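You operate a simulated robot arm through the tools that you are given. There is no shell and no other tool. Be economical: measure what you need, move in short steps, check, and stop when the job is done.

You are at the controls of a simulated robot arm. One attempt, no reset.

TASK
Put one of the tall posts from the shelf under the kiln in the steel bowl. Fetch the white roller and set it in the beige firing box on the top of the glazing bench. Put the orange cup on top of the blue hose coil. Shut the inner left drawer. Take the large beige lump on the left part of the long bench and put it away on the end bay of the long bench. Turn the near speed knob to 25 mm/s. Take the green sign and leave it on the short grey board. Press the water button two times. The order is free. Set down upright: orange cup, green sign.

Only the result counts: the job must be done as asked and must still hold three seconds after the hand-in. Knocking over, shifting, dropping, spilling or breaking anything else fails it.

THE ROBOT
A 7-joint arm with a fingered hand on a trunk, on a base that drives. Base frame: it is fixed to the floor where the robot stands at the start and does not move with it; the origin is under the middle of the robot, x ahead of it, y to its left, z up; the surface under the hand at the start is at about z = 0.872. Units: m, degrees, N and s.
With the tool pointing down near the work surface it reaches from about 0.1 to 0.64 m from the robot's upright axis, wherever it stands. Its first joint turns from -69.0 to 172.0 degrees. Places, roughly: blue hose coil (7x7x5 cm) [-2.6, 1.4, 0.8]; end bay of the long bench [0.4, 3.5, 0.7]; firing box [-2, 0, 1]; green sign [-0.5, 3.25, 0.75]; inner left drawer [-2, 3.4, 0.8]; large beige lump (6x6x5 cm) [-1.9, 3.5, 0.9]; near speed knob [-0.8, 3.3, 0.9]; orange cup (7x7x8 cm) [-2, 3, 0.1]; short grey board (19x11x1 cm) [1.4, 1.5, 0.2]; steel bowl (23x22x11 cm) [-0.9, 3.5, 1]; tall post (3x9x10 cm) [0.5, -0.1, 0.2]; water button [-0.2, 3.6, 0.9]; white roller (3x4x2 cm) [-2, -0.2, 0.9]. Payload 3.4 kg.
The TCP is the grasp point between the finger pads, 0.025 m short of the fingertips. In the tool frame z runs along the fingers and y along their closing line. The gripper opens to 0.088 m. The gripper's body begins 0.029 m behind the TCP. The gripper is a hand of 5 fingers: y runs from the thumb to the fingers, the wrist lies at [-0.013, -0.097, -0.162] in the tool frame, and closing takes about 1.5 s.
Orientation is that of the tool frame in the base frame, as [roll, pitch, yaw] about the fixed x, y, z axes, in that order (R = Rz(yaw) Ry(pitch) Rx(roll)). With the fingers straight down and the wrist toward the robot, the tool's x, y and z point along [0, 1, 0], [1, 0, 0] and [0, 0, -1] of the base frame.

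THE INTERFACE
- The arm moves only by the tool jog_arm. Its argument "rows" is a list of rows, each a list of 2 entries, a list of its own where there are three numbers: the shift along the tool's x, y, z in mm, then the turn, a rotation vector about the tool's x, y, z in degrees. In form: [[[dx, dy, dz], [wx, wy, wz]], ...]. A call has 1 to 8 rows; each row shifts and turns the commanded pose from where the row before left it, along the tool's axes as they then stand. "fingers" is the opening, from 0 (shut) to 1 (fully open), set as the call begins (left out, the last holds). Each row takes 0.2 s and may step no farther than 0.05 m and 8.6 degrees from the row before; otherwise, or with a gripper value out of range, the whole call is refused. A pose out of reach is approached as far as the arm can. The call stops where the force on the tool passes 40 N (or 10 N more than at its start, if that is more) or the arm is blocked; 0.2 s more then pass. The fingers move at their own pace (about 0.153 m/s each) and stop on an object; they squeeze with about 25 N. The grip force told is the motor's: it shows also when the fingers shut on nothing. Time passes only in rows, and 0.2 s behind the last, so rows that do not move let the fingers close. It gives the time, the measured TCP pose, the force on the tool (base axes), the opening and the grip force at its end, in the units of the frame above (readings bear some noise), with the torque about the TCP (base axes, N m) and any sound that the robot's microphone picked up.
- Cameras (640 x 400 px; columns grow to the right, rows downward): "scene" is now at [0.1118, -0.0192, 1.5727]; the picture's right is [-0.31, -0.95, -0.00], its down [-0.84, 0.27, -0.47] and it looks along [0.45, -0.15, -0.88] (base axes); focal length 272 px, centre (320, 200). "wrist" rides on the gripper at [0.059, -0.079, -0.105] in the tool frame; the picture's right is [-0.73, 0.32, -0.61], its down [-0.62, -0.68, 0.38] and it looks along [-0.29, 0.66, 0.70] (tool axes); focal length 234 px, centre (320, 200). There is no depth. A picture from a camera that has moved, and an enlarged one, comes with that camera's place and axes in the base frame and with its lens.
- snapshot(camera): a new picture of that camera. No time passes.
- raise_lower(by): slides the trunk up (or, below 0, down) by that many m; the arm and the scene camera ride with it, the base frame stays. It gives what a move gives, with no picture.
- base_move(legs): drives the robot by 1 to 6 legs, each [ahead, left, turn to the left] in m, m and degrees, along the robot's own axes; the way and the turn of a leg run together, so that a leg with both is an arc; at most 1.5 m and 180 degrees a leg. The arm and the cameras ride along, it lands a little off, and it stops where it bumps. It gives what a move gives.
- move_fingers(index, middle, ring, little, thumb_bend, thumb_turn): sets how far each is bent, from 0 (flat) to 100 (curled in); at 30 the hand is open as for a grip, at 70 the pads meet at the TCP. One left out holds its place. A second passes; each finger stops where it meets its share of the squeeze, and holds until it gets a number again. A gripper value or a shape takes the hand back. It gives what a move gives, with no picture; readings hold the bend of each and the force on index, middle, ring, little, thumb and palm. thumb_turn goes from beside the hand (0) to across from the fingers (100), as for a grip.
- preshape(shape): the hand has 5 fingers and takes this shape, open, in about a second: jaw (thumb against the fingers, like two jaws); tri (thumb and two fingers); tip (a fingertip pinch); poke (one finger out to press); point (the index stretched); flat (the hand flat); cup (the hand cupped); fist (a fist). The gripper value then closes the fingers along that shape, each until it touches; the sizes above hold for jaw. It gives what a move gives, with no picture.
- pan_tilt(pan, tilt): turns the head with the scene camera to pan (to the left, within 86 degrees either way) and tilt (down, from -29 to 69), counted from straight ahead of the robot. It gives what a move gives.
- close_up(camera, box): a new picture of the part [left, top, right, bottom] of that camera's present view, enlarged. No time passes.
- finish_job(): hands the job in; it is judged then, once.

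Go step by step. Nothing tells you exact positions but the pictures and the camera data: compare them with the known pose of the tool, close in by small moves and look again before you grip or let go. The budget is 196 turns and 174 pictures, counting those below and the enlarged ones. Unless the task says otherwise, let go and move clear before handing in, and close with one line.

The tools are called after "Request:" by a JSON object that holds its "name" and its "arguments". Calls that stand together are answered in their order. jog_arm: Moves the arm, as the interface text tells. Its arguments: {"type":"object","properties":{"rows":{"type":"array","items":{"type":"array"}},"fingers":{"type":"number"}},"required":["rows"]} The other tools are called the same way: raise_lower (by) slides the trunk up or down; preshape (shape) gives the hand a shape; move_fingers (index, middle, ring, little, thumb_bend, thumb_turn) moves the fingers one by one; base_move (legs) drives the base; pan_tilt (pan, tilt) turns the head that bears the scene camera; snapshot (camera) takes a picture; close_up (camera, box) takes an enlarged picture of a part of a camera's view; finish_job () hands the job in.

At the start:

```text
time_s: 0.0
tool_pos: [0.4496, -0.0733, 0.9998]
tcp_rot: [-180.0, 0.0, 90.0]
ft_force: [-0.2, -0.1, 0.5]
moment: [0.0, -0.03, -0.02]
gripper_width: 0.0877
grip_force: 0.1
shape: jaw
bend: [30.0, 30.0, 30.0, 30.0, 30.0, 98.0]
finger forces: [0.1, 0.1, 0.1, 0.1, 0.0, 0.0]
trunk travel left (down, up): [-0.866, 0.074]
robot x, y, heading: [0.0006, 0.0013, -0.1]
head pan, tilt: [-18.1, 62.0]
```

scene: 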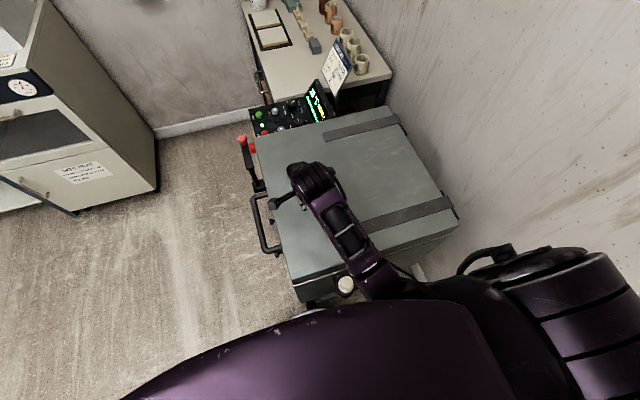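
wrist: 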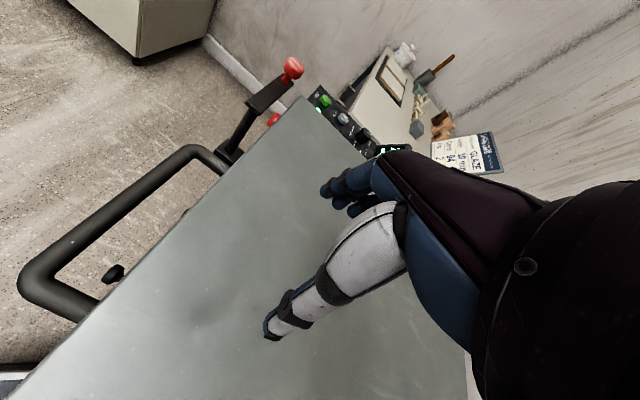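

I see the kiln lid right ahead with its control panel beyond. I'll look around first to map the room.

Request:
{"name": "pan_tilt", "arguments": {"pan": 60, "tilt": 25}}

Request:
{"name": "snapshot", "arguments": {"camera": "scene"}}

Request:
{"name": "pan_tilt", "arguments": {"pan": 0, "tilt": 30}}

Request:
{"name": "snapshot", "arguments": {"camera": "scene"}}

```text
time_s: 1.5
tool_pos: [0.4499, -0.0728, 0.9997]
tcp_rot: [180.0, 0.1, 90.0]
ft_force: [0.2, 0.0, -0.1]
moment: [-0.02, 0.02, 0.02]
gripper_width: 0.0877
grip_force: 0.1
shape: jaw
bend: [30.0, 30.0, 30.0, 30.0, 30.0, 98.0]
finger forces: [0.0, 0.1, 0.0, 0.0, 0.1, 0.0]
trunk travel left (down, up): [-0.866, 0.074]
robot x, y, heading: [-0.0036, 0.0009, 0.0]
head pan, tilt: [60.0, 25.0]
```

```text
171 pictures are left
camera scene: at [0.0969, 0.0805, 1.6251], right [0.87, -0.5, 0.0], down [-0.21, -0.37, -0.91], along [0.45, 0.78, -0.42], focal length 272 px, centre (320, 200)
```

scene: 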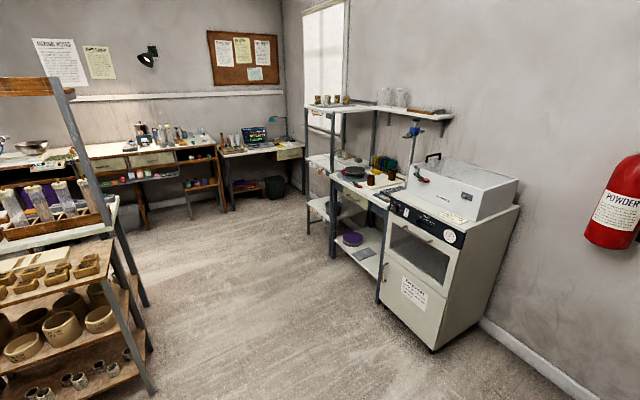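

```text
time_s: 2.8
tool_pos: [0.4503, -0.0731, 0.9999]
tcp_rot: [179.9, 0.2, 90.0]
ft_force: [-0.4, 0.5, 0.3]
moment: [-0.03, 0.01, 0.03]
gripper_width: 0.0877
grip_force: 0.1
shape: jaw
bend: [30.0, 30.0, 30.0, 30.0, 30.0, 98.0]
finger forces: [0.1, 0.0, 0.0, 0.0, 0.1, 0.1]
trunk travel left (down, up): [-0.866, 0.074]
robot x, y, heading: [-0.0008, 0.0001, -0.1]
head pan, tilt: [0.0, 30.0]
```

```text
170 pictures are left
camera scene: at [0.1412, 0.0009, 1.6172], right [0.0, -1.0, 0.0], down [-0.5, 0.0, -0.87], along [0.87, 0.0, -0.5], focal length 272 px, centre (320, 200)
```

scene: 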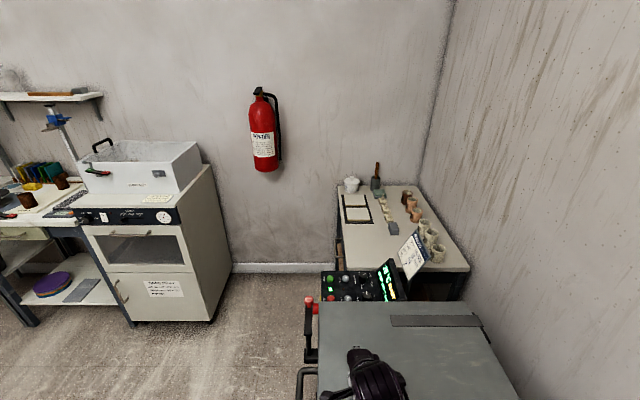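

The room is partly mapped: the long bench is along +y and the kiln is in front of me. I'll back off from the kiln to see its shelf.

Request:
{"name": "base_move", "arguments": {"legs": [[-0.5, 0, 0]]}}

Request:
{"name": "pan_tilt", "arguments": {"pan": 0, "tilt": 50}}

Request:
{"name": "snapshot", "arguments": {"camera": "scene"}}

Request:
{"name": "pan_tilt", "arguments": {"pan": 80, "tilt": 25}}

Request:
{"name": "snapshot", "arguments": {"camera": "scene"}}

```text
time_s: 5.7
tool_pos: [-0.0394, -0.0738, 0.9991]
tcp_rot: [179.9, 0.1, 90.0]
ft_force: [-0.6, 0.6, 0.0]
moment: [-0.01, 0.0, 0.03]
gripper_width: 0.0876
grip_force: 0.0
shape: jaw
bend: [30.0, 30.0, 30.0, 30.0, 30.0, 98.0]
finger forces: [0.0, 0.0, 0.0, 0.1, 0.1, 0.1]
trunk travel left (down, up): [-0.866, 0.074]
robot x, y, heading: [-0.4915, 0.0001, -0.1]
head pan, tilt: [0.0, 30.0]
```

```text
time_s: 6.5
tool_pos: [-0.0395, -0.0732, 1.0001]
tcp_rot: [-180.0, 0.0, 90.1]
ft_force: [0.4, -0.2, 0.0]
moment: [0.02, 0.0, 0.01]
gripper_width: 0.0877
grip_force: 0.0
shape: jaw
bend: [30.0, 30.0, 30.0, 30.0, 30.0, 98.0]
finger forces: [0.0, 0.0, 0.1, 0.0, 0.0, 0.0]
trunk travel left (down, up): [-0.866, 0.074]
robot x, y, heading: [-0.4858, -0.0013, -0.0]
head pan, tilt: [0.0, 50.0]
```

```text
169 pictures are left
camera scene: at [-0.362, 0.0009, 1.5877], right [0.0, -1.0, 0.0], down [-0.77, 0.0, -0.64], along [0.64, 0.0, -0.77], focal length 272 px, centre (320, 200)
```

scene: 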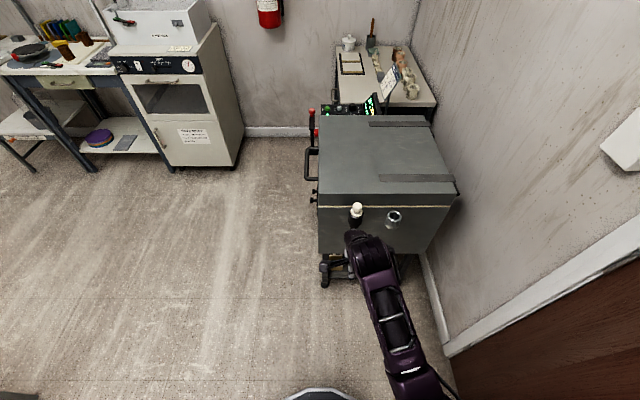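

```text
time_s: 8.1
tool_pos: [-0.0396, -0.0733, 1.001]
tcp_rot: [-180.0, -0.1, 89.9]
ft_force: [-0.6, 0.4, -0.1]
moment: [0.0, 0.0, -0.02]
gripper_width: 0.0876
grip_force: 0.0
shape: jaw
bend: [30.0, 30.0, 30.0, 30.0, 30.0, 98.0]
finger forces: [0.0, 0.1, 0.1, 0.0, 0.0, 0.0]
trunk travel left (down, up): [-0.866, 0.074]
robot x, y, heading: [-0.4902, 0.0004, -0.1]
head pan, tilt: [80.0, 25.0]
```

```text
168 pictures are left
camera scene: at [-0.423, 0.0916, 1.6251], right [0.98, -0.17, 0.0], down [-0.07, -0.42, -0.91], along [0.16, 0.89, -0.42], focal length 272 px, centre (320, 200)
```

scene: 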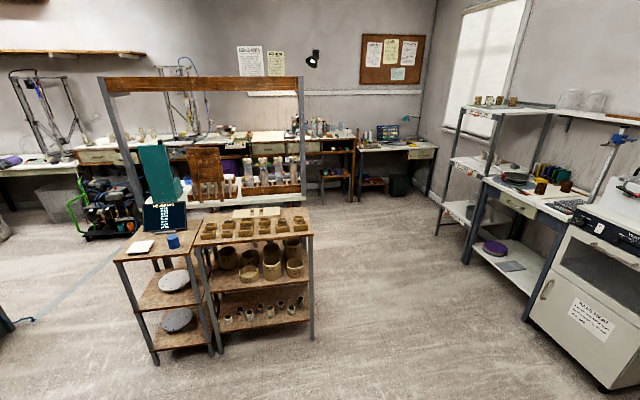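

The kiln spans about x 0.2–0.7, y −0.46–0, open underneath, with the post near its +y side. I'll drive round to the +y side, face −y and look under it.

Request:
{"name": "base_move", "arguments": {"legs": [[0, 0.85, 0], [0.95, 0, 0], [0, 0, -90]]}}

Request:
{"name": "pan_tilt", "arguments": {"pan": 0, "tilt": 45}}

Request:
{"name": "raise_lower", "arguments": {"by": -0.5}}

Request:
{"name": "snapshot", "arguments": {"camera": "scene"}}

Request:
{"name": "snapshot", "arguments": {"camera": "wrist"}}

```text
time_s: 21.1
tool_pos: [0.3937, 0.4002, 1.0001]
tcp_rot: [-180.0, 0.0, -1.0]
ft_force: [-0.1, -0.5, 0.9]
moment: [-0.01, -0.01, -0.01]
gripper_width: 0.0877
grip_force: 0.0
shape: jaw
bend: [30.0, 30.0, 30.0, 30.0, 30.0, 98.0]
finger forces: [0.0, 0.0, 0.1, 0.0, 0.0, 0.0]
trunk travel left (down, up): [-0.866, 0.074]
robot x, y, heading: [0.472, 0.8478, -90.9]
head pan, tilt: [80.0, 25.0]
```

```text
time_s: 22.6
tool_pos: [0.3945, 0.4015, 1.0009]
tcp_rot: [-179.9, 0.0, -0.9]
ft_force: [0.8, 0.5, -0.3]
moment: [0.02, 0.02, 0.0]
gripper_width: 0.0878
grip_force: 0.1
shape: jaw
bend: [30.0, 30.0, 30.0, 30.0, 30.0, 98.0]
finger forces: [0.0, 0.0, 0.0, 0.0, 0.0, 0.0]
trunk travel left (down, up): [-0.866, 0.074]
robot x, y, heading: [0.4745, 0.85, -91.1]
head pan, tilt: [0.0, 45.0]
```

```text
refused: -0.5 is not a number from -0.4 to 0.4
```

```text
167 pictures are left
camera scene: at [0.473, 0.7194, 1.5946], right [-1.0, 0.01, 0.0], down [0.01, 0.71, -0.71], along [-0.01, -0.71, -0.71], focal length 272 px, centre (320, 200)
```

scene: 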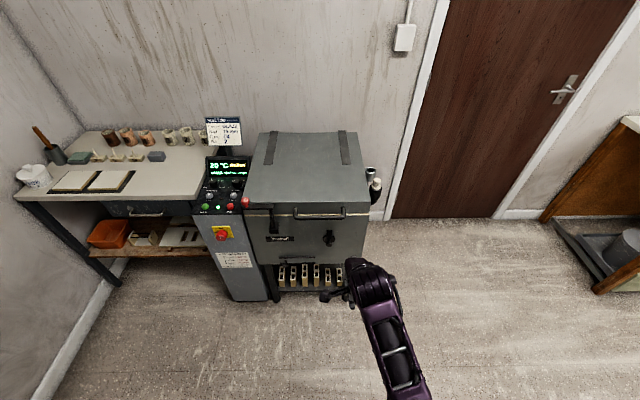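

```text
166 pictures are left
camera wrist: at [0.4532, 0.4798, 1.1055], right [-0.73, -0.31, 0.61], down [-0.61, 0.69, -0.38], along [-0.3, -0.65, -0.7], focal length 234 px, centre (320, 200)
```

wrist: 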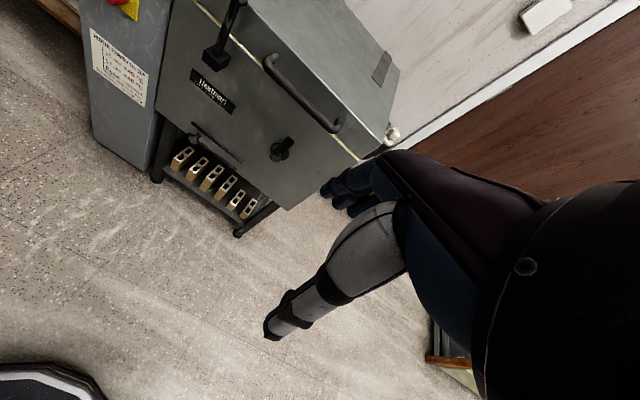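

Six posts stand in a row on the shelf under the kiln. I'll lower the trunk to look at them level on.

Request:
{"name": "raise_lower", "arguments": {"by": -0.4}}

Request:
{"name": "raise_lower", "arguments": {"by": -0.37}}

Request:
{"name": "snapshot", "arguments": {"camera": "scene"}}

Request:
{"name": "snapshot", "arguments": {"camera": "wrist"}}

```text
time_s: 26.4
tool_pos: [0.3954, 0.4009, 0.5997]
tcp_rot: [-180.0, -0.1, -0.9]
ft_force: [-0.2, 0.1, -0.8]
moment: [-0.02, 0.01, -0.02]
gripper_width: 0.0875
grip_force: 0.2
shape: jaw
bend: [30.0, 30.0, 30.0, 30.0, 30.0, 98.0]
finger forces: [0.0, 0.1, 0.0, 0.1, 0.1, 0.1]
trunk travel left (down, up): [-0.466, 0.474]
robot x, y, heading: [0.4749, 0.8505, -90.8]
head pan, tilt: [0.0, 45.0]
```

```text
time_s: 30.0
tool_pos: [0.3937, 0.4003, 0.2304]
tcp_rot: [-179.9, -0.1, -0.9]
ft_force: [0.6, -0.3, 0.7]
moment: [0.0, -0.02, 0.0]
gripper_width: 0.0876
grip_force: 0.1
shape: jaw
bend: [30.0, 30.0, 30.0, 30.0, 30.0, 98.0]
finger forces: [0.0, 0.1, 0.1, 0.1, 0.1, 0.0]
trunk travel left (down, up): [-0.096, 0.844]
robot x, y, heading: [0.4713, 0.8491, -90.8]
head pan, tilt: [0.0, 45.0]
```

```text
165 pictures are left
camera scene: at [0.473, 0.7195, 0.8246], right [-1.0, 0.02, 0.0], down [0.01, 0.71, -0.71], along [-0.01, -0.71, -0.71], focal length 272 px, centre (320, 200)
```

scene: 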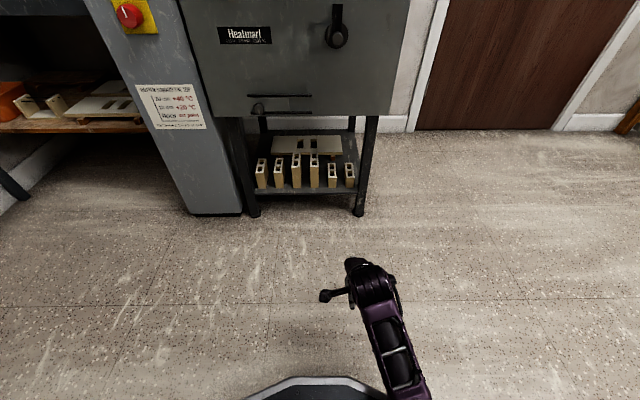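

```text
164 pictures are left
camera wrist: at [0.4533, 0.4798, 0.3355], right [-0.73, -0.31, 0.61], down [-0.61, 0.69, -0.38], along [-0.3, -0.65, -0.7], focal length 234 px, centre (320, 200)
```

wrist: 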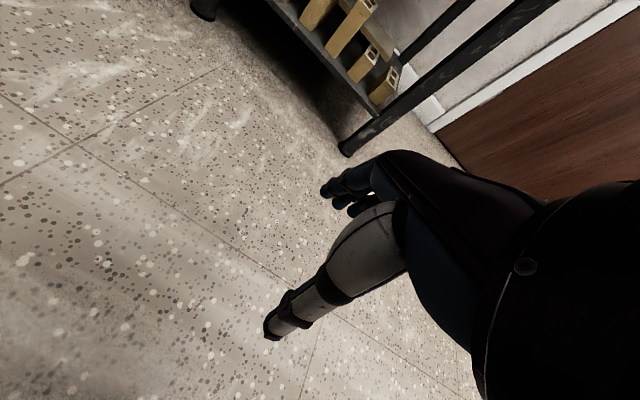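

The posts come in three heights, and the two middle ones look tallest. I'll take a close-up.

Request:
{"name": "close_up", "arguments": {"camera": "scene", "box": [230, 110, 390, 210]}}

Request:
{"name": "pan_tilt", "arguments": {"pan": 0, "tilt": 34}}

Request:
{"name": "close_up", "arguments": {"camera": "scene", "box": [230, 150, 390, 250]}}

```text
4.00 times, centred on (310, 160) of scene
camera zoom: at [0.473, 0.7195, 0.8246], right [-1.0, 0.02, 0.0], down [0.01, 0.71, -0.71], along [-0.01, -0.71, -0.71], focal length 1088 px, centre (360, 360)
```

zoom: 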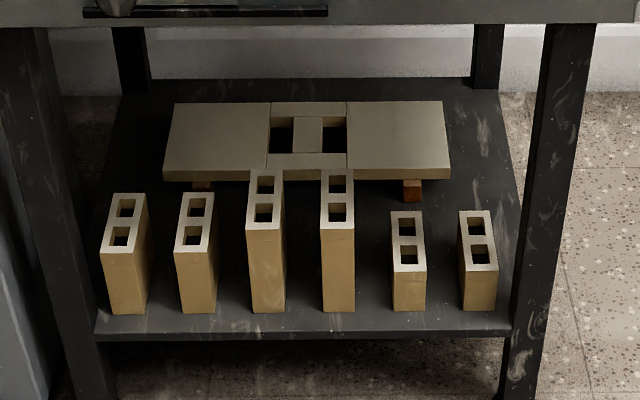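

```text
time_s: 30.7
tool_pos: [0.3933, 0.4006, 0.2302]
tcp_rot: [179.9, 0.0, -0.9]
ft_force: [0.3, -0.2, -0.3]
moment: [-0.01, 0.0, 0.0]
gripper_width: 0.0876
grip_force: 0.0
shape: jaw
bend: [30.0, 30.0, 30.0, 30.0, 30.0, 98.0]
finger forces: [0.1, 0.0, 0.1, 0.0, 0.0, 0.0]
trunk travel left (down, up): [-0.096, 0.844]
robot x, y, heading: [0.4767, 0.85, -90.9]
head pan, tilt: [0.0, 34.0]
```

```text
4.00 times, centred on (310, 200) of scene
camera zoom: at [0.4728, 0.7122, 0.8409], right [-1.0, 0.02, 0.0], down [0.01, 0.56, -0.83], along [-0.01, -0.83, -0.56], focal length 1088 px, centre (360, 200)
```

zoom: 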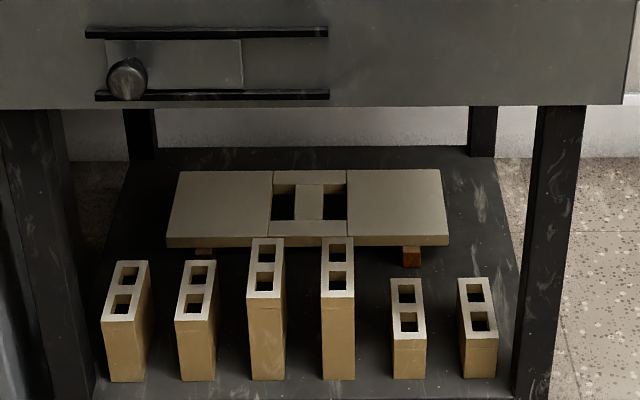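

The two tall posts are the middle ones. I'll take the one near x≈0.48, y front≈−0.04, z 0.13–0.23, starting by turning the hand horizontal so the fingers point under the kiln.

Request:
{"name": "jog_arm", "arguments": {"rows": [[[0, 30, 0], [-4.94, -4.94, -4.94]], [[0, 30, 0], [-4.94, -4.94, -4.94]], [[0, 0, 0], [-4.94, -4.94, -4.94]], [[0, 0, 0], [-4.94, -4.94, -4.94]], [[0, 0, 0], [-4.94, -4.94, -4.94]], [[0, 0, 0], [-4.94, -4.94, -4.94]], [[0, 0, 0], [-4.94, -4.94, -4.94]]]}}

Request:
{"name": "jog_arm", "arguments": {"rows": [[[0, 0, 0], [-4.94, -4.94, -4.94]], [[0, 0, 0], [-4.94, -4.94, -4.94]], [[0, 0, 0], [-4.94, -4.94, -4.94]], [[0, 0, 0], [-4.94, -4.94, -4.94]], [[0, 0, 0], [-4.94, -4.94, -4.94]], [[0, 0, 0], [-4.94, -4.94, -4.94]], [[0, 0, 0], [-4.94, -4.94, -4.94]]]}}

Request:
{"name": "pan_tilt", "arguments": {"pan": 0, "tilt": 45}}

Request:
{"name": "snapshot", "arguments": {"camera": "scene"}}

```text
time_s: 32.3
tool_pos: [0.395, 0.3405, 0.2314]
tcp_rot: [153.5, 42.1, 25.6]
ft_force: [0.4, -0.8, 0.0]
moment: [0.03, 0.01, 0.04]
gripper_width: 0.0876
grip_force: 0.1
shape: jaw
bend: [30.0, 30.0, 30.0, 30.0, 30.0, 98.0]
finger forces: [0.0, 0.0, 0.0, 0.0, 0.1, 0.1]
trunk travel left (down, up): [-0.096, 0.844]
robot x, y, heading: [0.4753, 0.8469, -90.9]
head pan, tilt: [0.0, 34.0]
```

```text
time_s: 33.9
tool_pos: [0.3944, 0.3436, 0.2311]
tcp_rot: [-176.6, 89.9, 92.5]
ft_force: [-1.1, 0.9, -0.5]
moment: [0.0, 0.02, -0.01]
gripper_width: 0.0877
grip_force: 0.1
shape: jaw
bend: [30.0, 30.0, 30.0, 30.0, 30.0, 98.0]
finger forces: [0.0, 0.0, 0.0, 0.0, 0.1, 0.1]
trunk travel left (down, up): [-0.096, 0.844]
robot x, y, heading: [0.4717, 0.849, -90.8]
head pan, tilt: [0.0, 34.0]
```

```text
time_s: 34.7
tool_pos: [0.3958, 0.3415, 0.2316]
tcp_rot: [129.6, 89.9, 38.5]
ft_force: [0.4, -0.1, 0.7]
moment: [-0.03, 0.0, -0.01]
gripper_width: 0.0879
grip_force: 0.1
shape: jaw
bend: [30.0, 30.0, 30.0, 30.0, 30.0, 98.0]
finger forces: [0.0, 0.0, 0.0, 0.0, 0.0, 0.0]
trunk travel left (down, up): [-0.096, 0.844]
robot x, y, heading: [0.4754, 0.8513, -90.8]
head pan, tilt: [0.0, 45.0]
```

```text
161 pictures are left
camera scene: at [0.4729, 0.7194, 0.8246], right [-1.0, 0.02, 0.0], down [0.01, 0.71, -0.71], along [-0.01, -0.71, -0.71], focal length 272 px, centre (320, 200)
```

scene: 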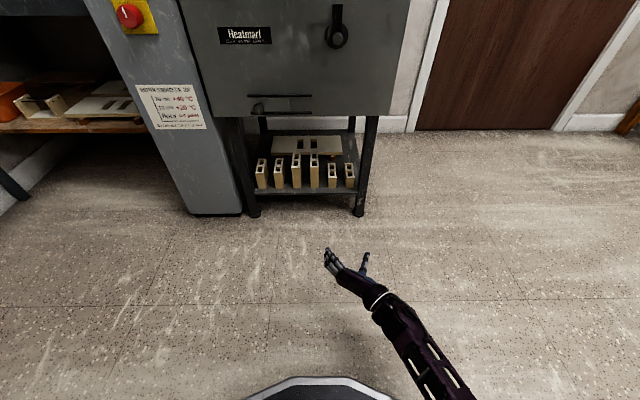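

The hand is level with the thumb on the right, and I'm reaching in from the right. Next I'll align it with the post, narrow the opening and drive closer.

Request:
{"name": "jog_arm", "arguments": {"rows": [[[18, 44, 0], [0, 0, 0]], [[18, 43, 0], [0, 0, 0]], [[0, 0, 0], [0, 0, 0]]], "fingers": 0.68}}

Request:
{"name": "base_move", "arguments": {"legs": [[0.24, 0, 0]]}}

Request:
{"name": "pan_tilt", "arguments": {"pan": 0, "tilt": 55}}

Request:
{"name": "snapshot", "arguments": {"camera": "scene"}}

Request:
{"name": "snapshot", "arguments": {"camera": "wrist"}}

```text
time_s: 35.3
tool_pos: [0.3832, 0.3271, 0.1884]
tcp_rot: [-79.4, 78.1, -172.2]
ft_force: [0.7, -0.5, -0.4]
moment: [-0.01, -0.02, 0.0]
gripper_width: 0.0598
grip_force: 0.2
shape: jaw
bend: [28.0, 38.0, 34.0, 35.0, 59.0, 99.0]
finger forces: [0.0, 0.1, 0.0, 0.0, 0.0, 0.1]
trunk travel left (down, up): [-0.096, 0.844]
robot x, y, heading: [0.4765, 0.8505, -91.3]
head pan, tilt: [0.0, 45.0]
stopped in row 3: the arm was blocked; the commanded pose is now the measured one
```

```text
time_s: 37.1
tool_pos: [0.3779, 0.0897, 0.1868]
tcp_rot: [-81.0, 78.2, -173.7]
ft_force: [0.6, 0.5, 0.7]
moment: [-0.01, 0.01, 0.01]
gripper_width: 0.06
grip_force: 0.0
shape: jaw
bend: [28.0, 38.0, 34.0, 35.0, 59.0, 99.0]
finger forces: [0.0, 0.0, 0.1, 0.1, 0.1, 0.0]
trunk travel left (down, up): [-0.096, 0.844]
robot x, y, heading: [0.4673, 0.6112, -91.0]
head pan, tilt: [0.0, 45.0]
```

```text
time_s: 37.8
tool_pos: [0.3778, 0.087, 0.1841]
tcp_rot: [-80.5, 78.2, -173.3]
ft_force: [-0.4, 0.3, 0.3]
moment: [0.02, 0.0, 0.02]
gripper_width: 0.0602
grip_force: 0.0
shape: jaw
bend: [28.0, 38.0, 34.0, 35.0, 59.0, 99.0]
finger forces: [0.1, 0.0, 0.1, 0.1, 0.0, 0.0]
trunk travel left (down, up): [-0.096, 0.844]
robot x, y, heading: [0.4695, 0.6103, -91.0]
head pan, tilt: [0.0, 55.0]
```

```text
160 pictures are left
camera scene: at [0.4682, 0.488, 0.8106], right [-1.0, 0.02, 0.0], down [0.02, 0.82, -0.57], along [-0.01, -0.57, -0.82], focal length 272 px, centre (320, 200)
```

scene: 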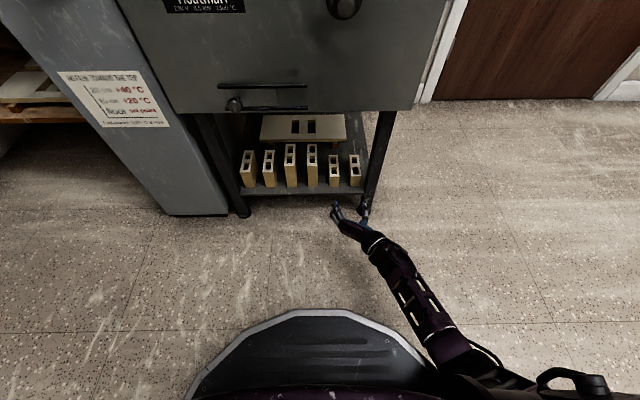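

```text
159 pictures are left
camera wrist: at [0.292, 0.1953, 0.1407], right [0.49, 0.61, 0.63], down [-0.56, -0.33, 0.76], along [0.67, -0.72, 0.17], focal length 234 px, centre (320, 200)
```

wrist: 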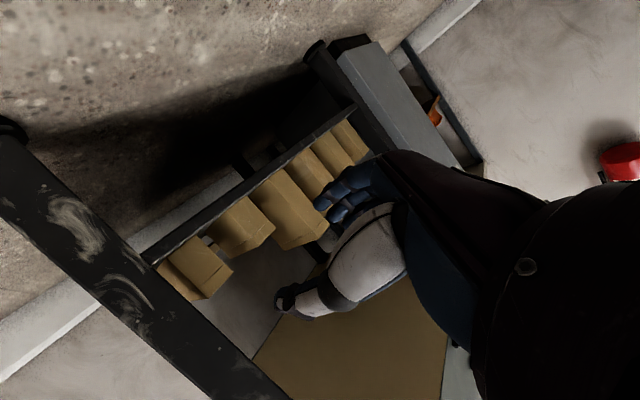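

The arm hit its limit sideways, so I'll shift with the base instead and straighten the roll.

Request:
{"name": "base_move", "arguments": {"legs": [[0, 0.105, 1]]}}

Request:
{"name": "jog_arm", "arguments": {"rows": [[[0, 0, 0], [0, 0, 5.9]], [[0, 0, 0], [0, 0, 5.8]], [[0, 0, 0], [0, 0, 0]]]}}

Request:
{"name": "close_up", "arguments": {"camera": "scene", "box": [220, 100, 420, 250]}}

Request:
{"name": "snapshot", "arguments": {"camera": "wrist"}}

```text
time_s: 39.0
tool_pos: [0.4922, 0.085, 0.1854]
tcp_rot: [-81.6, 78.3, -173.2]
ft_force: [0.4, -0.3, -0.9]
moment: [0.04, 0.0, 0.01]
gripper_width: 0.06
grip_force: 0.0
shape: jaw
bend: [28.0, 38.0, 34.0, 35.0, 59.0, 99.0]
finger forces: [0.0, 0.1, 0.1, 0.0, 0.1, 0.0]
trunk travel left (down, up): [-0.096, 0.844]
robot x, y, heading: [0.5744, 0.6077, -89.9]
head pan, tilt: [0.0, 55.0]
```

```text
time_s: 39.8
tool_pos: [0.4745, 0.0824, 0.1908]
tcp_rot: [-35.0, 86.7, -126.8]
ft_force: [0.3, 0.3, 0.4]
moment: [0.01, 0.02, 0.03]
gripper_width: 0.06
grip_force: 0.1
shape: jaw
bend: [28.0, 38.0, 34.0, 35.0, 59.0, 99.0]
finger forces: [0.1, 0.0, 0.0, 0.0, 0.1, 0.0]
trunk travel left (down, up): [-0.096, 0.844]
robot x, y, heading: [0.5741, 0.61, -90.1]
head pan, tilt: [0.0, 55.0]
```

```text
2.67 times, centred on (320, 175) of scene
camera zoom: at [0.5774, 0.492, 0.8136], right [-1.0, 0.0, 0.0], down [0.0, 0.82, -0.58], along [0.0, -0.58, -0.82], focal length 725 px, centre (320, 267)
```

zoom: 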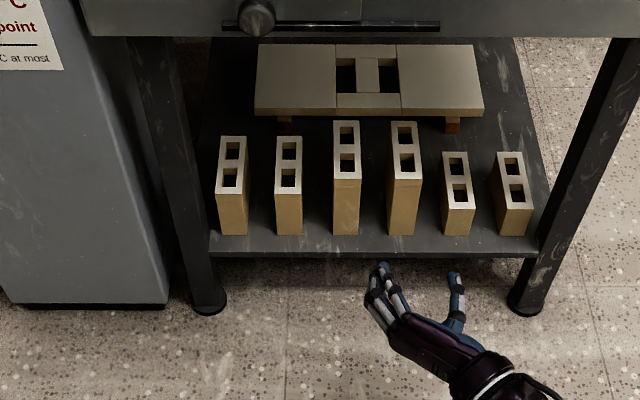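

```text
157 pictures are left
camera wrist: at [0.3969, 0.1876, 0.131], right [0.37, 0.63, 0.69], down [-0.67, -0.33, 0.66], along [0.64, -0.7, 0.3], focal length 234 px, centre (320, 200)
```

wrist: 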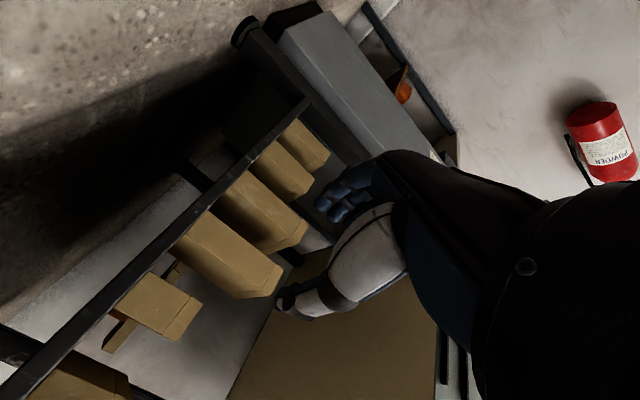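

The hand is nearly centred on the right-hand tall post, at x≈0.479. I'll advance with the base to just short of the row and check.

Request:
{"name": "base_move", "arguments": {"legs": [[0.09, 0, 0]]}}

Request:
{"name": "close_up", "arguments": {"camera": "scene", "box": [220, 100, 420, 250]}}

```text
time_s: 40.9
tool_pos: [0.4745, -0.0086, 0.191]
tcp_rot: [-35.0, 86.5, -127.0]
ft_force: [0.8, -0.2, 0.9]
moment: [0.02, 0.01, 0.01]
gripper_width: 0.06
grip_force: 0.1
shape: jaw
bend: [28.0, 38.0, 34.0, 35.0, 59.0, 99.0]
finger forces: [0.0, 0.0, 0.0, 0.0, 0.1, 0.0]
trunk travel left (down, up): [-0.096, 0.844]
robot x, y, heading: [0.5756, 0.5196, -89.8]
head pan, tilt: [0.0, 55.0]
```

```text
2.67 times, centred on (320, 175) of scene
camera zoom: at [0.5789, 0.4027, 0.8125], right [-1.0, 0.0, 0.0], down [0.0, 0.81, -0.58], along [0.0, -0.58, -0.81], focal length 725 px, centre (320, 267)
```

zoom: 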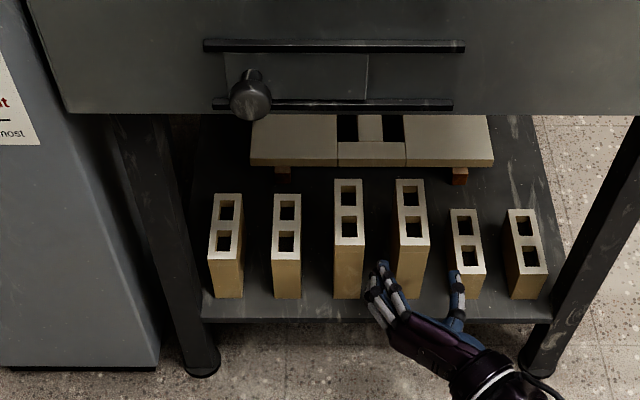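

The thumb sits near the short post, so I'll lift about 12 mm, shift 6 mm left and go in slowly.

Request:
{"name": "jog_arm", "arguments": {"rows": [[[-12, 7, 0], [0, 0, 0]], [[0, 0, 25], [0, 0, 0]], [[0, 1, 25], [0, 0, 0]], [[0, 0, 0], [0, 0, 0]]]}}

Request:
{"name": "close_up", "arguments": {"camera": "scene", "box": [260, 125, 420, 245]}}

Request:
{"name": "snapshot", "arguments": {"camera": "wrist"}}

```text
time_s: 41.9
tool_pos: [0.4828, -0.0585, 0.2]
tcp_rot: [-36.1, 87.1, -127.9]
ft_force: [-0.2, 0.1, -0.2]
moment: [-0.02, 0.0, 0.0]
gripper_width: 0.0598
grip_force: 0.0
shape: jaw
bend: [28.0, 38.0, 34.0, 35.0, 59.0, 99.0]
finger forces: [0.1, 0.4, 0.0, 0.0, 0.1, 0.1]
trunk travel left (down, up): [-0.096, 0.844]
robot x, y, heading: [0.5715, 0.5174, -90.1]
head pan, tilt: [0.0, 55.0]
```

```text
3.33 times, centred on (340, 185) of scene
camera zoom: at [0.5761, 0.3975, 0.811], right [-1.0, 0.0, 0.0], down [0.0, 0.82, -0.57], along [0.0, -0.57, -0.82], focal length 907 px, centre (253, 250)
```

zoom: 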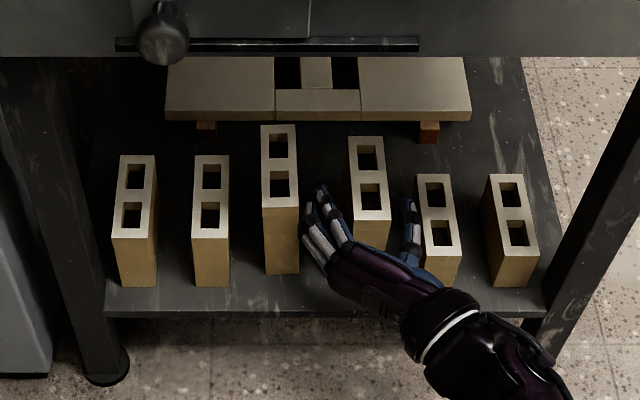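

```text
154 pictures are left
camera wrist: at [0.4049, 0.0468, 0.1408], right [0.37, 0.62, 0.69], down [-0.67, -0.33, 0.66], along [0.64, -0.71, 0.3], focal length 234 px, centre (320, 200)
```

wrist: 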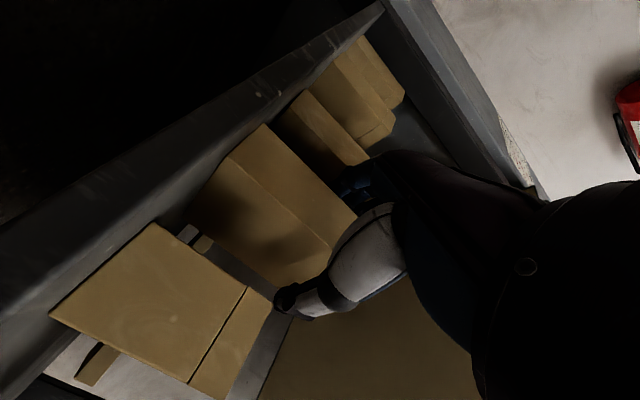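

The fingers nudged the left tall post back about 1 cm, so I'll take that one instead, since either tall post will do. I'll back out, shift left and narrow the opening.

Request:
{"name": "jog_arm", "arguments": {"rows": [[[0, -4, 0], [0, 0, 0]], [[0, 0, -30], [0, 0, 0]], [[0, 0, -40], [0, 0, 0]], [[0, 0, 0], [0, 0, 0]]]}}

Request:
{"name": "base_move", "arguments": {"legs": [[0, 0.072, 0]]}}

Request:
{"name": "jog_arm", "arguments": {"rows": [[[0, 0, 0], [0, 0, 0]], [[0, 0, 0], [0, 0, 0]]], "fingers": 0.54}}

Request:
{"name": "close_up", "arguments": {"camera": "scene", "box": [260, 125, 420, 245]}}

Request:
{"name": "snapshot", "arguments": {"camera": "wrist"}}

```text
time_s: 42.9
tool_pos: [0.4762, 0.0016, 0.2073]
tcp_rot: [-30.8, 85.8, -123.0]
ft_force: [-0.5, -0.2, 0.3]
moment: [0.0, 0.05, -0.02]
gripper_width: 0.06
grip_force: 0.2
shape: jaw
bend: [28.0, 38.0, 34.0, 35.0, 59.0, 99.0]
finger forces: [0.0, 0.0, 0.0, 0.0, 0.0, 0.0]
trunk travel left (down, up): [-0.096, 0.844]
robot x, y, heading: [0.5754, 0.52, -89.9]
head pan, tilt: [0.0, 55.0]
```

```text
time_s: 43.9
tool_pos: [0.5474, 0.0029, 0.2067]
tcp_rot: [-34.0, 85.6, -126.0]
ft_force: [-1.5, 0.6, -0.7]
moment: [0.01, -0.01, -0.01]
gripper_width: 0.06
grip_force: 0.1
shape: jaw
bend: [28.0, 38.0, 34.0, 35.0, 59.0, 99.0]
finger forces: [0.0, 0.0, 0.0, 0.0, 0.0, 0.1]
trunk travel left (down, up): [-0.096, 0.844]
robot x, y, heading: [0.6499, 0.5195, -89.9]
head pan, tilt: [0.0, 55.0]
```

```text
time_s: 44.5
tool_pos: [0.5448, 0.0024, 0.2043]
tcp_rot: [-32.3, 85.6, -124.5]
ft_force: [0.2, 0.6, -0.4]
moment: [-0.02, 0.0, 0.02]
gripper_width: 0.048
grip_force: 0.2
shape: jaw
bend: [74.0, 43.0, 39.0, 42.0, 67.0, 100.0]
finger forces: [0.0, 0.0, 0.0, 0.1, 0.0, 0.0]
trunk travel left (down, up): [-0.096, 0.844]
robot x, y, heading: [0.6487, 0.521, -89.8]
head pan, tilt: [0.0, 55.0]
```

```text
3.33 times, centred on (340, 185) of scene
camera zoom: at [0.6473, 0.3973, 0.8103], right [-1.0, 0.0, 0.0], down [0.0, 0.82, -0.57], along [0.0, -0.57, -0.82], focal length 907 px, centre (253, 250)
```

zoom: 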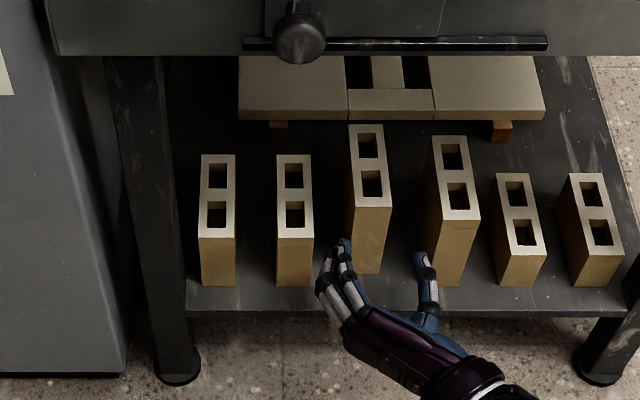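

```text
152 pictures are left
camera wrist: at [0.4671, 0.1059, 0.1439], right [0.38, 0.64, 0.67], down [-0.67, -0.32, 0.67], along [0.64, -0.7, 0.31], focal length 234 px, centre (320, 200)
```

wrist: 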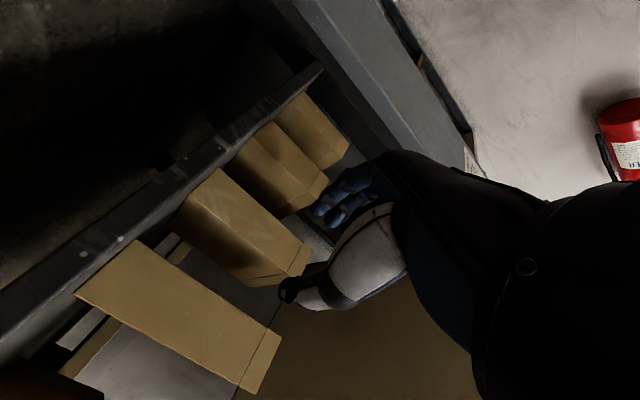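

I'm straddling the left tall post well, but the index finger has curled in, so I'll open it first.

Request:
{"name": "move_fingers", "arguments": {"index": 38}}

Request:
{"name": "jog_arm", "arguments": {"rows": [[[0, 2, 20], [0, 0, 0]], [[0, 0, 20], [0, 0, 0]], [[0, 0, 15], [0, 0, 0]], [[0, 0, 0], [0, 0, 0]]]}}

Request:
{"name": "close_up", "arguments": {"camera": "scene", "box": [260, 125, 420, 245]}}

```text
time_s: 45.5
tool_pos: [0.5453, 0.0009, 0.2047]
tcp_rot: [-32.4, 85.9, -124.6]
ft_force: [0.3, 0.3, 0.9]
moment: [-0.03, 0.0, -0.01]
gripper_width: 0.0566
grip_force: 0.1
shape: fingers
bend: [38.0, 43.0, 39.0, 42.0, 67.0, 100.0]
finger forces: [0.1, 0.1, 0.1, 0.1, 0.0, 0.1]
trunk travel left (down, up): [-0.096, 0.844]
robot x, y, heading: [0.6472, 0.5206, -89.9]
head pan, tilt: [0.0, 55.0]
```

```text
time_s: 46.5
tool_pos: [0.5481, -0.0531, 0.2086]
tcp_rot: [-31.1, 85.9, -123.2]
ft_force: [0.7, -0.3, -1.0]
moment: [-0.02, 0.03, 0.02]
gripper_width: 0.0568
grip_force: 0.0
shape: fingers
bend: [38.0, 43.0, 39.0, 42.0, 67.0, 100.0]
finger forces: [0.0, 0.1, 0.0, 0.0, 0.1, 0.0]
trunk travel left (down, up): [-0.096, 0.844]
robot x, y, heading: [0.6467, 0.5187, -89.8]
head pan, tilt: [0.0, 55.0]
```

```text
3.33 times, centred on (340, 185) of scene
camera zoom: at [0.6476, 0.3976, 0.8111], right [-1.0, 0.0, 0.0], down [0.0, 0.82, -0.57], along [0.0, -0.57, -0.82], focal length 907 px, centre (253, 250)
```

zoom: 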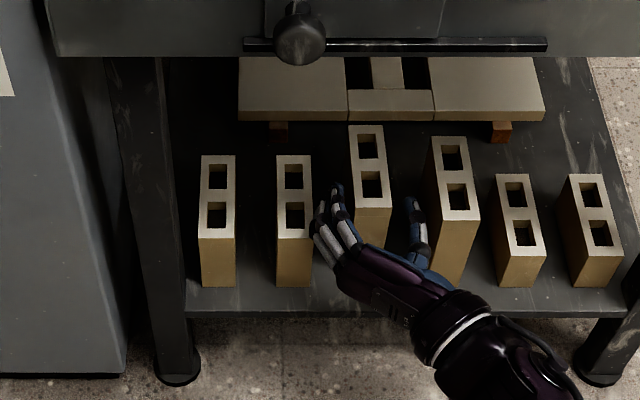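

The fingers straddle the post cleanly. I'll go 10 mm lower and 8 mm deeper, close, then lift a little.

Request:
{"name": "jog_arm", "arguments": {"rows": [[[10, 0, 8], [0, 0, 0]], [[0, 0, 0], [0, 0, 0]]]}}

Request:
{"name": "jog_arm", "arguments": {"rows": [[[0, 0, 0], [0, 0, 0]], [[0, 0, 0], [0, 0, 0]], [[0, 0, 0], [0, 0, 0]], [[0, 0, 0], [0, 0, 0]], [[0, 0, 0], [0, 0, 0]], [[0, 0, 0], [0, 0, 0]], [[0, 0, 0], [0, 0, 0]], [[0, 0, 0], [0, 0, 0]]], "fingers": 0.0}}

Request:
{"name": "close_up", "arguments": {"camera": "scene", "box": [260, 125, 420, 245]}}

```text
time_s: 47.1
tool_pos: [0.5466, -0.0605, 0.2001]
tcp_rot: [-33.8, 85.9, -125.8]
ft_force: [0.2, -0.6, -0.5]
moment: [0.02, -0.01, 0.03]
gripper_width: 0.0566
grip_force: 0.0
shape: fingers
bend: [38.0, 43.0, 39.0, 42.0, 67.0, 100.0]
finger forces: [0.0, 0.3, 0.0, 0.1, 0.1, 0.0]
trunk travel left (down, up): [-0.096, 0.844]
robot x, y, heading: [0.6439, 0.519, -89.7]
head pan, tilt: [0.0, 55.0]
```

```text
time_s: 48.9
tool_pos: [0.5467, -0.0605, 0.1988]
tcp_rot: [-31.3, 85.9, -123.5]
ft_force: [0.4, -0.3, 1.1]
moment: [-0.02, 0.07, 0.01]
gripper_width: 0.0254
grip_force: 24.7
shape: jaw
bend: [74.0, 51.0, 50.0, 52.0, 75.0, 100.0]
finger forces: [12.6, 5.6, 3.4, 0.1, 22.0, 0.0]
trunk travel left (down, up): [-0.096, 0.844]
robot x, y, heading: [0.6446, 0.5174, -90.2]
head pan, tilt: [0.0, 55.0]
```

```text
3.33 times, centred on (340, 185) of scene
camera zoom: at [0.6476, 0.3977, 0.8111], right [-1.0, 0.0, 0.0], down [0.0, 0.82, -0.57], along [0.0, -0.57, -0.82], focal length 907 px, centre (253, 250)
```

zoom: 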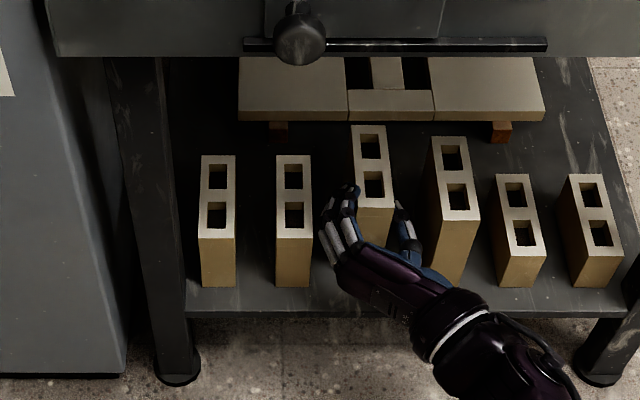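

Gripped at about 25 N. I'll lift it and back out.

Request:
{"name": "raise_lower", "arguments": {"by": 0.08}}

Request:
{"name": "base_move", "arguments": {"legs": [[-0.35, 0, 0]]}}

Request:
{"name": "close_up", "arguments": {"camera": "scene", "box": [240, 100, 440, 250]}}

```text
time_s: 50.1
tool_pos: [0.5461, -0.0607, 0.2805]
tcp_rot: [-33.2, 86.0, -125.4]
ft_force: [-0.7, 0.5, -2.9]
moment: [0.08, 0.0, 0.0]
gripper_width: 0.0254
grip_force: 25.0
shape: jaw
bend: [74.0, 51.0, 52.0, 52.0, 75.0, 100.0]
finger forces: [14.7, 5.2, 2.6, 0.1, 22.9, 0.0]
trunk travel left (down, up): [-0.176, 0.764]
robot x, y, heading: [0.6477, 0.5179, -90.0]
head pan, tilt: [0.0, 55.0]
```

```text
time_s: 52.3
tool_pos: [0.5493, 0.2845, 0.279]
tcp_rot: [-32.6, 85.8, -124.2]
ft_force: [-0.2, -0.1, -2.8]
moment: [0.09, 0.0, 0.0]
gripper_width: 0.0255
grip_force: 24.3
shape: jaw
bend: [74.0, 51.0, 52.0, 52.0, 75.0, 100.0]
finger forces: [14.7, 5.1, 2.7, 0.0, 22.8, 0.0]
trunk travel left (down, up): [-0.176, 0.764]
robot x, y, heading: [0.6463, 0.8666, -89.3]
head pan, tilt: [0.0, 55.0]
```

```text
2.67 times, centred on (340, 175) of scene
camera zoom: at [0.6466, 0.7445, 0.8911], right [-1.0, -0.01, 0.0], down [-0.01, 0.82, -0.57], along [0.01, -0.57, -0.82], focal length 725 px, centre (267, 267)
```

zoom: 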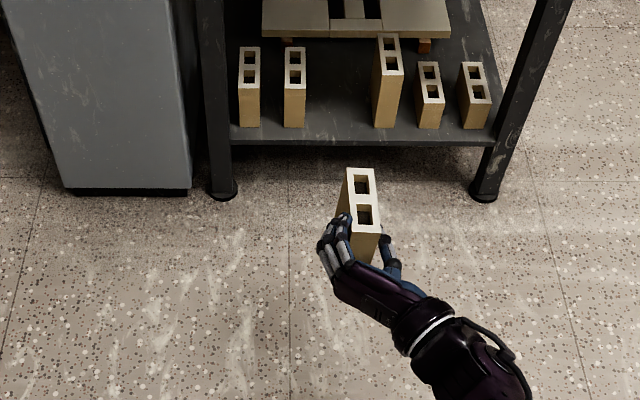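

The post is in hand and the others stand in place. I'll raise the trunk, turn to the long bench and drive up the corridor.

Request:
{"name": "raise_lower", "arguments": {"by": 0.4}}

Request:
{"name": "raise_lower", "arguments": {"by": 0.36}}

Request:
{"name": "base_move", "arguments": {"legs": [[0, -0.35, 0], [0, 0, -90], [0, 0, -90], [1.2, 0, 0]]}}

Request:
{"name": "pan_tilt", "arguments": {"pan": 35, "tilt": 30}}

Request:
{"name": "snapshot", "arguments": {"camera": "scene"}}

```text
time_s: 56.2
tool_pos: [0.5483, 0.2842, 0.6797]
tcp_rot: [-32.1, 85.8, -123.7]
ft_force: [-0.3, -0.6, -2.4]
moment: [0.09, 0.04, -0.01]
gripper_width: 0.0253
grip_force: 25.6
shape: jaw
bend: [74.0, 51.0, 52.0, 52.0, 75.0, 100.0]
finger forces: [14.7, 5.1, 2.7, 0.1, 22.9, 0.1]
trunk travel left (down, up): [-0.576, 0.364]
robot x, y, heading: [0.6421, 0.8657, -89.5]
head pan, tilt: [0.0, 55.0]
```

```text
time_s: 59.7
tool_pos: [0.5485, 0.2854, 1.0387]
tcp_rot: [-31.4, 85.8, -122.9]
ft_force: [0.0, -0.6, -2.7]
moment: [0.08, 0.03, 0.02]
gripper_width: 0.0257
grip_force: 25.2
shape: jaw
bend: [74.0, 51.0, 52.0, 52.0, 75.0, 100.0]
finger forces: [14.7, 5.1, 2.6, 0.1, 22.8, 0.0]
trunk travel left (down, up): [-0.936, 0.004]
robot x, y, heading: [0.6456, 0.8689, -89.7]
head pan, tilt: [0.0, 55.0]
```

```text
time_s: 75.1
tool_pos: [0.246, 2.6344, 1.039]
tcp_rot: [-32.7, 85.8, 60.3]
ft_force: [0.3, -0.3, -2.5]
moment: [-0.1, -0.03, -0.01]
gripper_width: 0.025
grip_force: 24.9
shape: jaw
bend: [74.0, 51.0, 52.0, 52.0, 75.0, 100.0]
finger forces: [14.8, 5.0, 2.6, 0.0, 22.7, 0.1]
trunk travel left (down, up): [-0.936, 0.004]
robot x, y, heading: [0.1982, 2.0487, 95.2]
head pan, tilt: [0.0, 55.0]
```

```text
time_s: 76.1
tool_pos: [0.246, 2.6346, 1.0391]
tcp_rot: [-31.9, 85.9, 61.2]
ft_force: [-0.9, 0.4, -1.8]
moment: [-0.08, -0.01, 0.01]
gripper_width: 0.0255
grip_force: 25.5
shape: jaw
bend: [74.0, 51.0, 52.0, 52.0, 75.0, 100.0]
finger forces: [14.8, 5.0, 2.7, 0.0, 22.7, 0.0]
trunk travel left (down, up): [-0.936, 0.004]
robot x, y, heading: [0.1991, 2.0477, 95.0]
head pan, tilt: [35.0, 30.0]
```

```text
148 pictures are left
camera scene: at [0.1367, 2.1683, 1.6871], right [0.76, 0.65, 0.0], down [0.32, -0.38, -0.87], along [-0.56, 0.66, -0.5], focal length 272 px, centre (320, 200)
```

scene: 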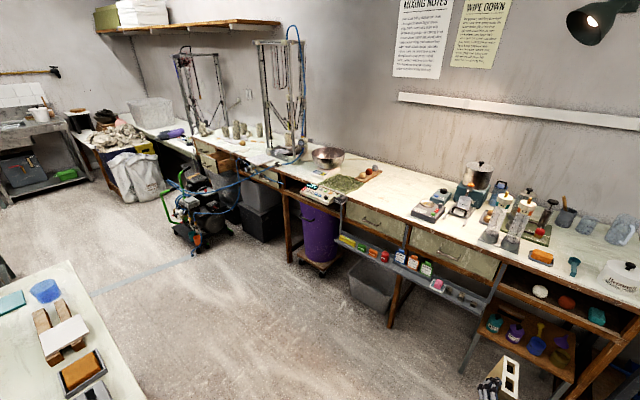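

I can see the whole long bench; the bowl is near (−1.0, 3.55). I'll drive in front of it with the arm clear of the bench edge.

Request:
{"name": "base_move", "arguments": {"legs": [[0, 0, -5], [0.48, 0, 0], [0, 1.2, 0]]}}

Request:
{"name": "pan_tilt", "arguments": {"pan": 0, "tilt": 45}}

Request:
{"name": "snapshot", "arguments": {"camera": "scene"}}

```text
time_s: 85.2
tool_pos: [-0.9133, 3.0999, 1.0388]
tcp_rot: [-31.4, 85.8, 55.8]
ft_force: [0.6, 0.3, -1.9]
moment: [-0.06, -0.01, -0.01]
gripper_width: 0.025
grip_force: 25.4
shape: jaw
bend: [74.0, 51.0, 52.0, 52.0, 75.0, 100.0]
finger forces: [15.0, 5.0, 2.7, 0.0, 22.9, 0.0]
trunk travel left (down, up): [-0.936, 0.004]
robot x, y, heading: [-1.0212, 2.5208, 89.3]
head pan, tilt: [35.0, 30.0]
```

```text
time_s: 86.2
tool_pos: [-0.9143, 3.1005, 1.0396]
tcp_rot: [-31.9, 85.9, 55.3]
ft_force: [0.4, 0.8, -2.6]
moment: [-0.09, 0.01, 0.0]
gripper_width: 0.025
grip_force: 25.1
shape: jaw
bend: [74.0, 51.0, 52.0, 52.0, 75.0, 100.0]
finger forces: [14.9, 5.0, 2.7, 0.0, 22.9, 0.0]
trunk travel left (down, up): [-0.936, 0.004]
robot x, y, heading: [-1.0235, 2.5229, 89.6]
head pan, tilt: [0.0, 45.0]
```

```text
147 pictures are left
camera scene: at [-1.0186, 2.6539, 1.6645], right [1.0, -0.01, 0.0], down [-0.01, -0.71, -0.71], along [0.01, 0.71, -0.71], focal length 272 px, centre (320, 200)
```

scene: 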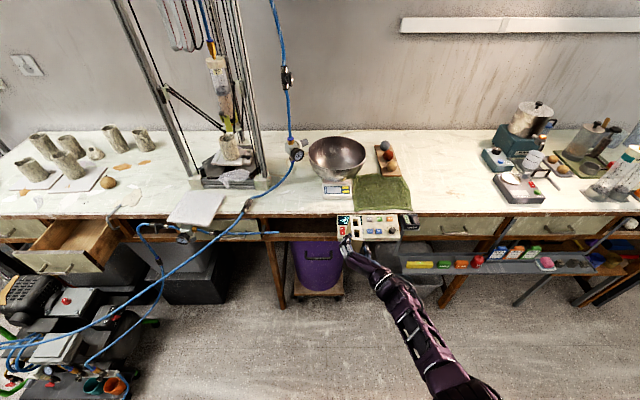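

The bowl centre is at about (−0.94, 3.57) with its rim near z 1.0, sitting on a scale. I'll raise the hand and tilt it to point down before moving over the bowl.

Request:
{"name": "jog_arm", "arguments": {"rows": [[[-50, 0, 0], [0, 0, 0]], [[-50, 0, 0], [0, 0, 0]], [[-30, 0, 0], [0, 8.2, 0]], [[0, 0, 0], [0, 8.2, 0]], [[0, 0, 0], [0, 8.2, 0]], [[0, 0, 0], [0, 8.2, 0]], [[0, 0, 0], [0, 8.2, 0]], [[0, 0, 0], [0, 8.2, 0]]]}}

Request:
{"name": "jog_arm", "arguments": {"rows": [[[0, 0, 0], [0, 8.2, 0]], [[0, 0, 0], [0, 8.2, 0]], [[0, 0, 0], [0, 8.2, 0]], [[0, 0, 0], [0, 8.2, 0]]]}}

Request:
{"name": "snapshot", "arguments": {"camera": "scene"}}

```text
time_s: 88.0
tool_pos: [-0.9204, 3.0923, 1.1687]
tcp_rot: [-176.9, 44.1, -90.6]
ft_force: [-0.7, 0.0, -1.0]
moment: [0.01, -0.04, 0.0]
gripper_width: 0.0251
grip_force: 25.6
shape: jaw
bend: [74.0, 52.0, 53.0, 52.0, 75.0, 100.0]
finger forces: [14.3, 5.0, 3.0, 0.0, 22.2, 0.0]
trunk travel left (down, up): [-0.936, 0.004]
robot x, y, heading: [-1.0223, 2.5247, 89.5]
head pan, tilt: [0.0, 45.0]
```

```text
time_s: 89.0
tool_pos: [-0.9202, 3.0924, 1.1681]
tcp_rot: [-177.7, 11.4, -92.4]
ft_force: [0.0, 0.4, -2.5]
moment: [0.07, -0.02, 0.0]
gripper_width: 0.025
grip_force: 24.7
shape: jaw
bend: [74.0, 52.0, 53.0, 52.0, 75.0, 100.0]
finger forces: [14.1, 5.0, 3.2, 0.0, 22.3, 0.0]
trunk travel left (down, up): [-0.936, 0.004]
robot x, y, heading: [-1.0224, 2.5213, 89.5]
head pan, tilt: [0.0, 45.0]
```

```text
146 pictures are left
camera scene: at [-1.02, 2.6552, 1.6644], right [1.0, -0.01, 0.0], down [-0.01, -0.71, -0.71], along [0.01, 0.71, -0.71], focal length 272 px, centre (320, 200)
```

scene: 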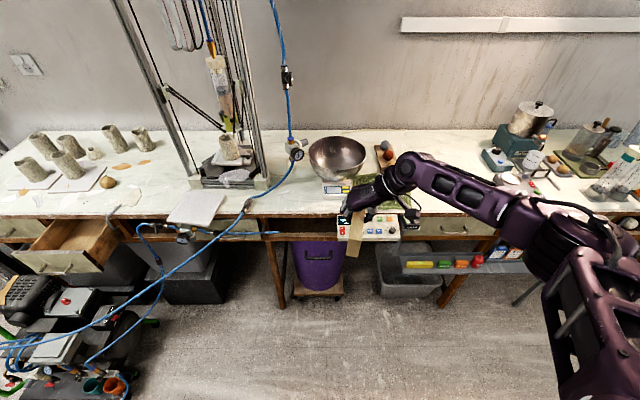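

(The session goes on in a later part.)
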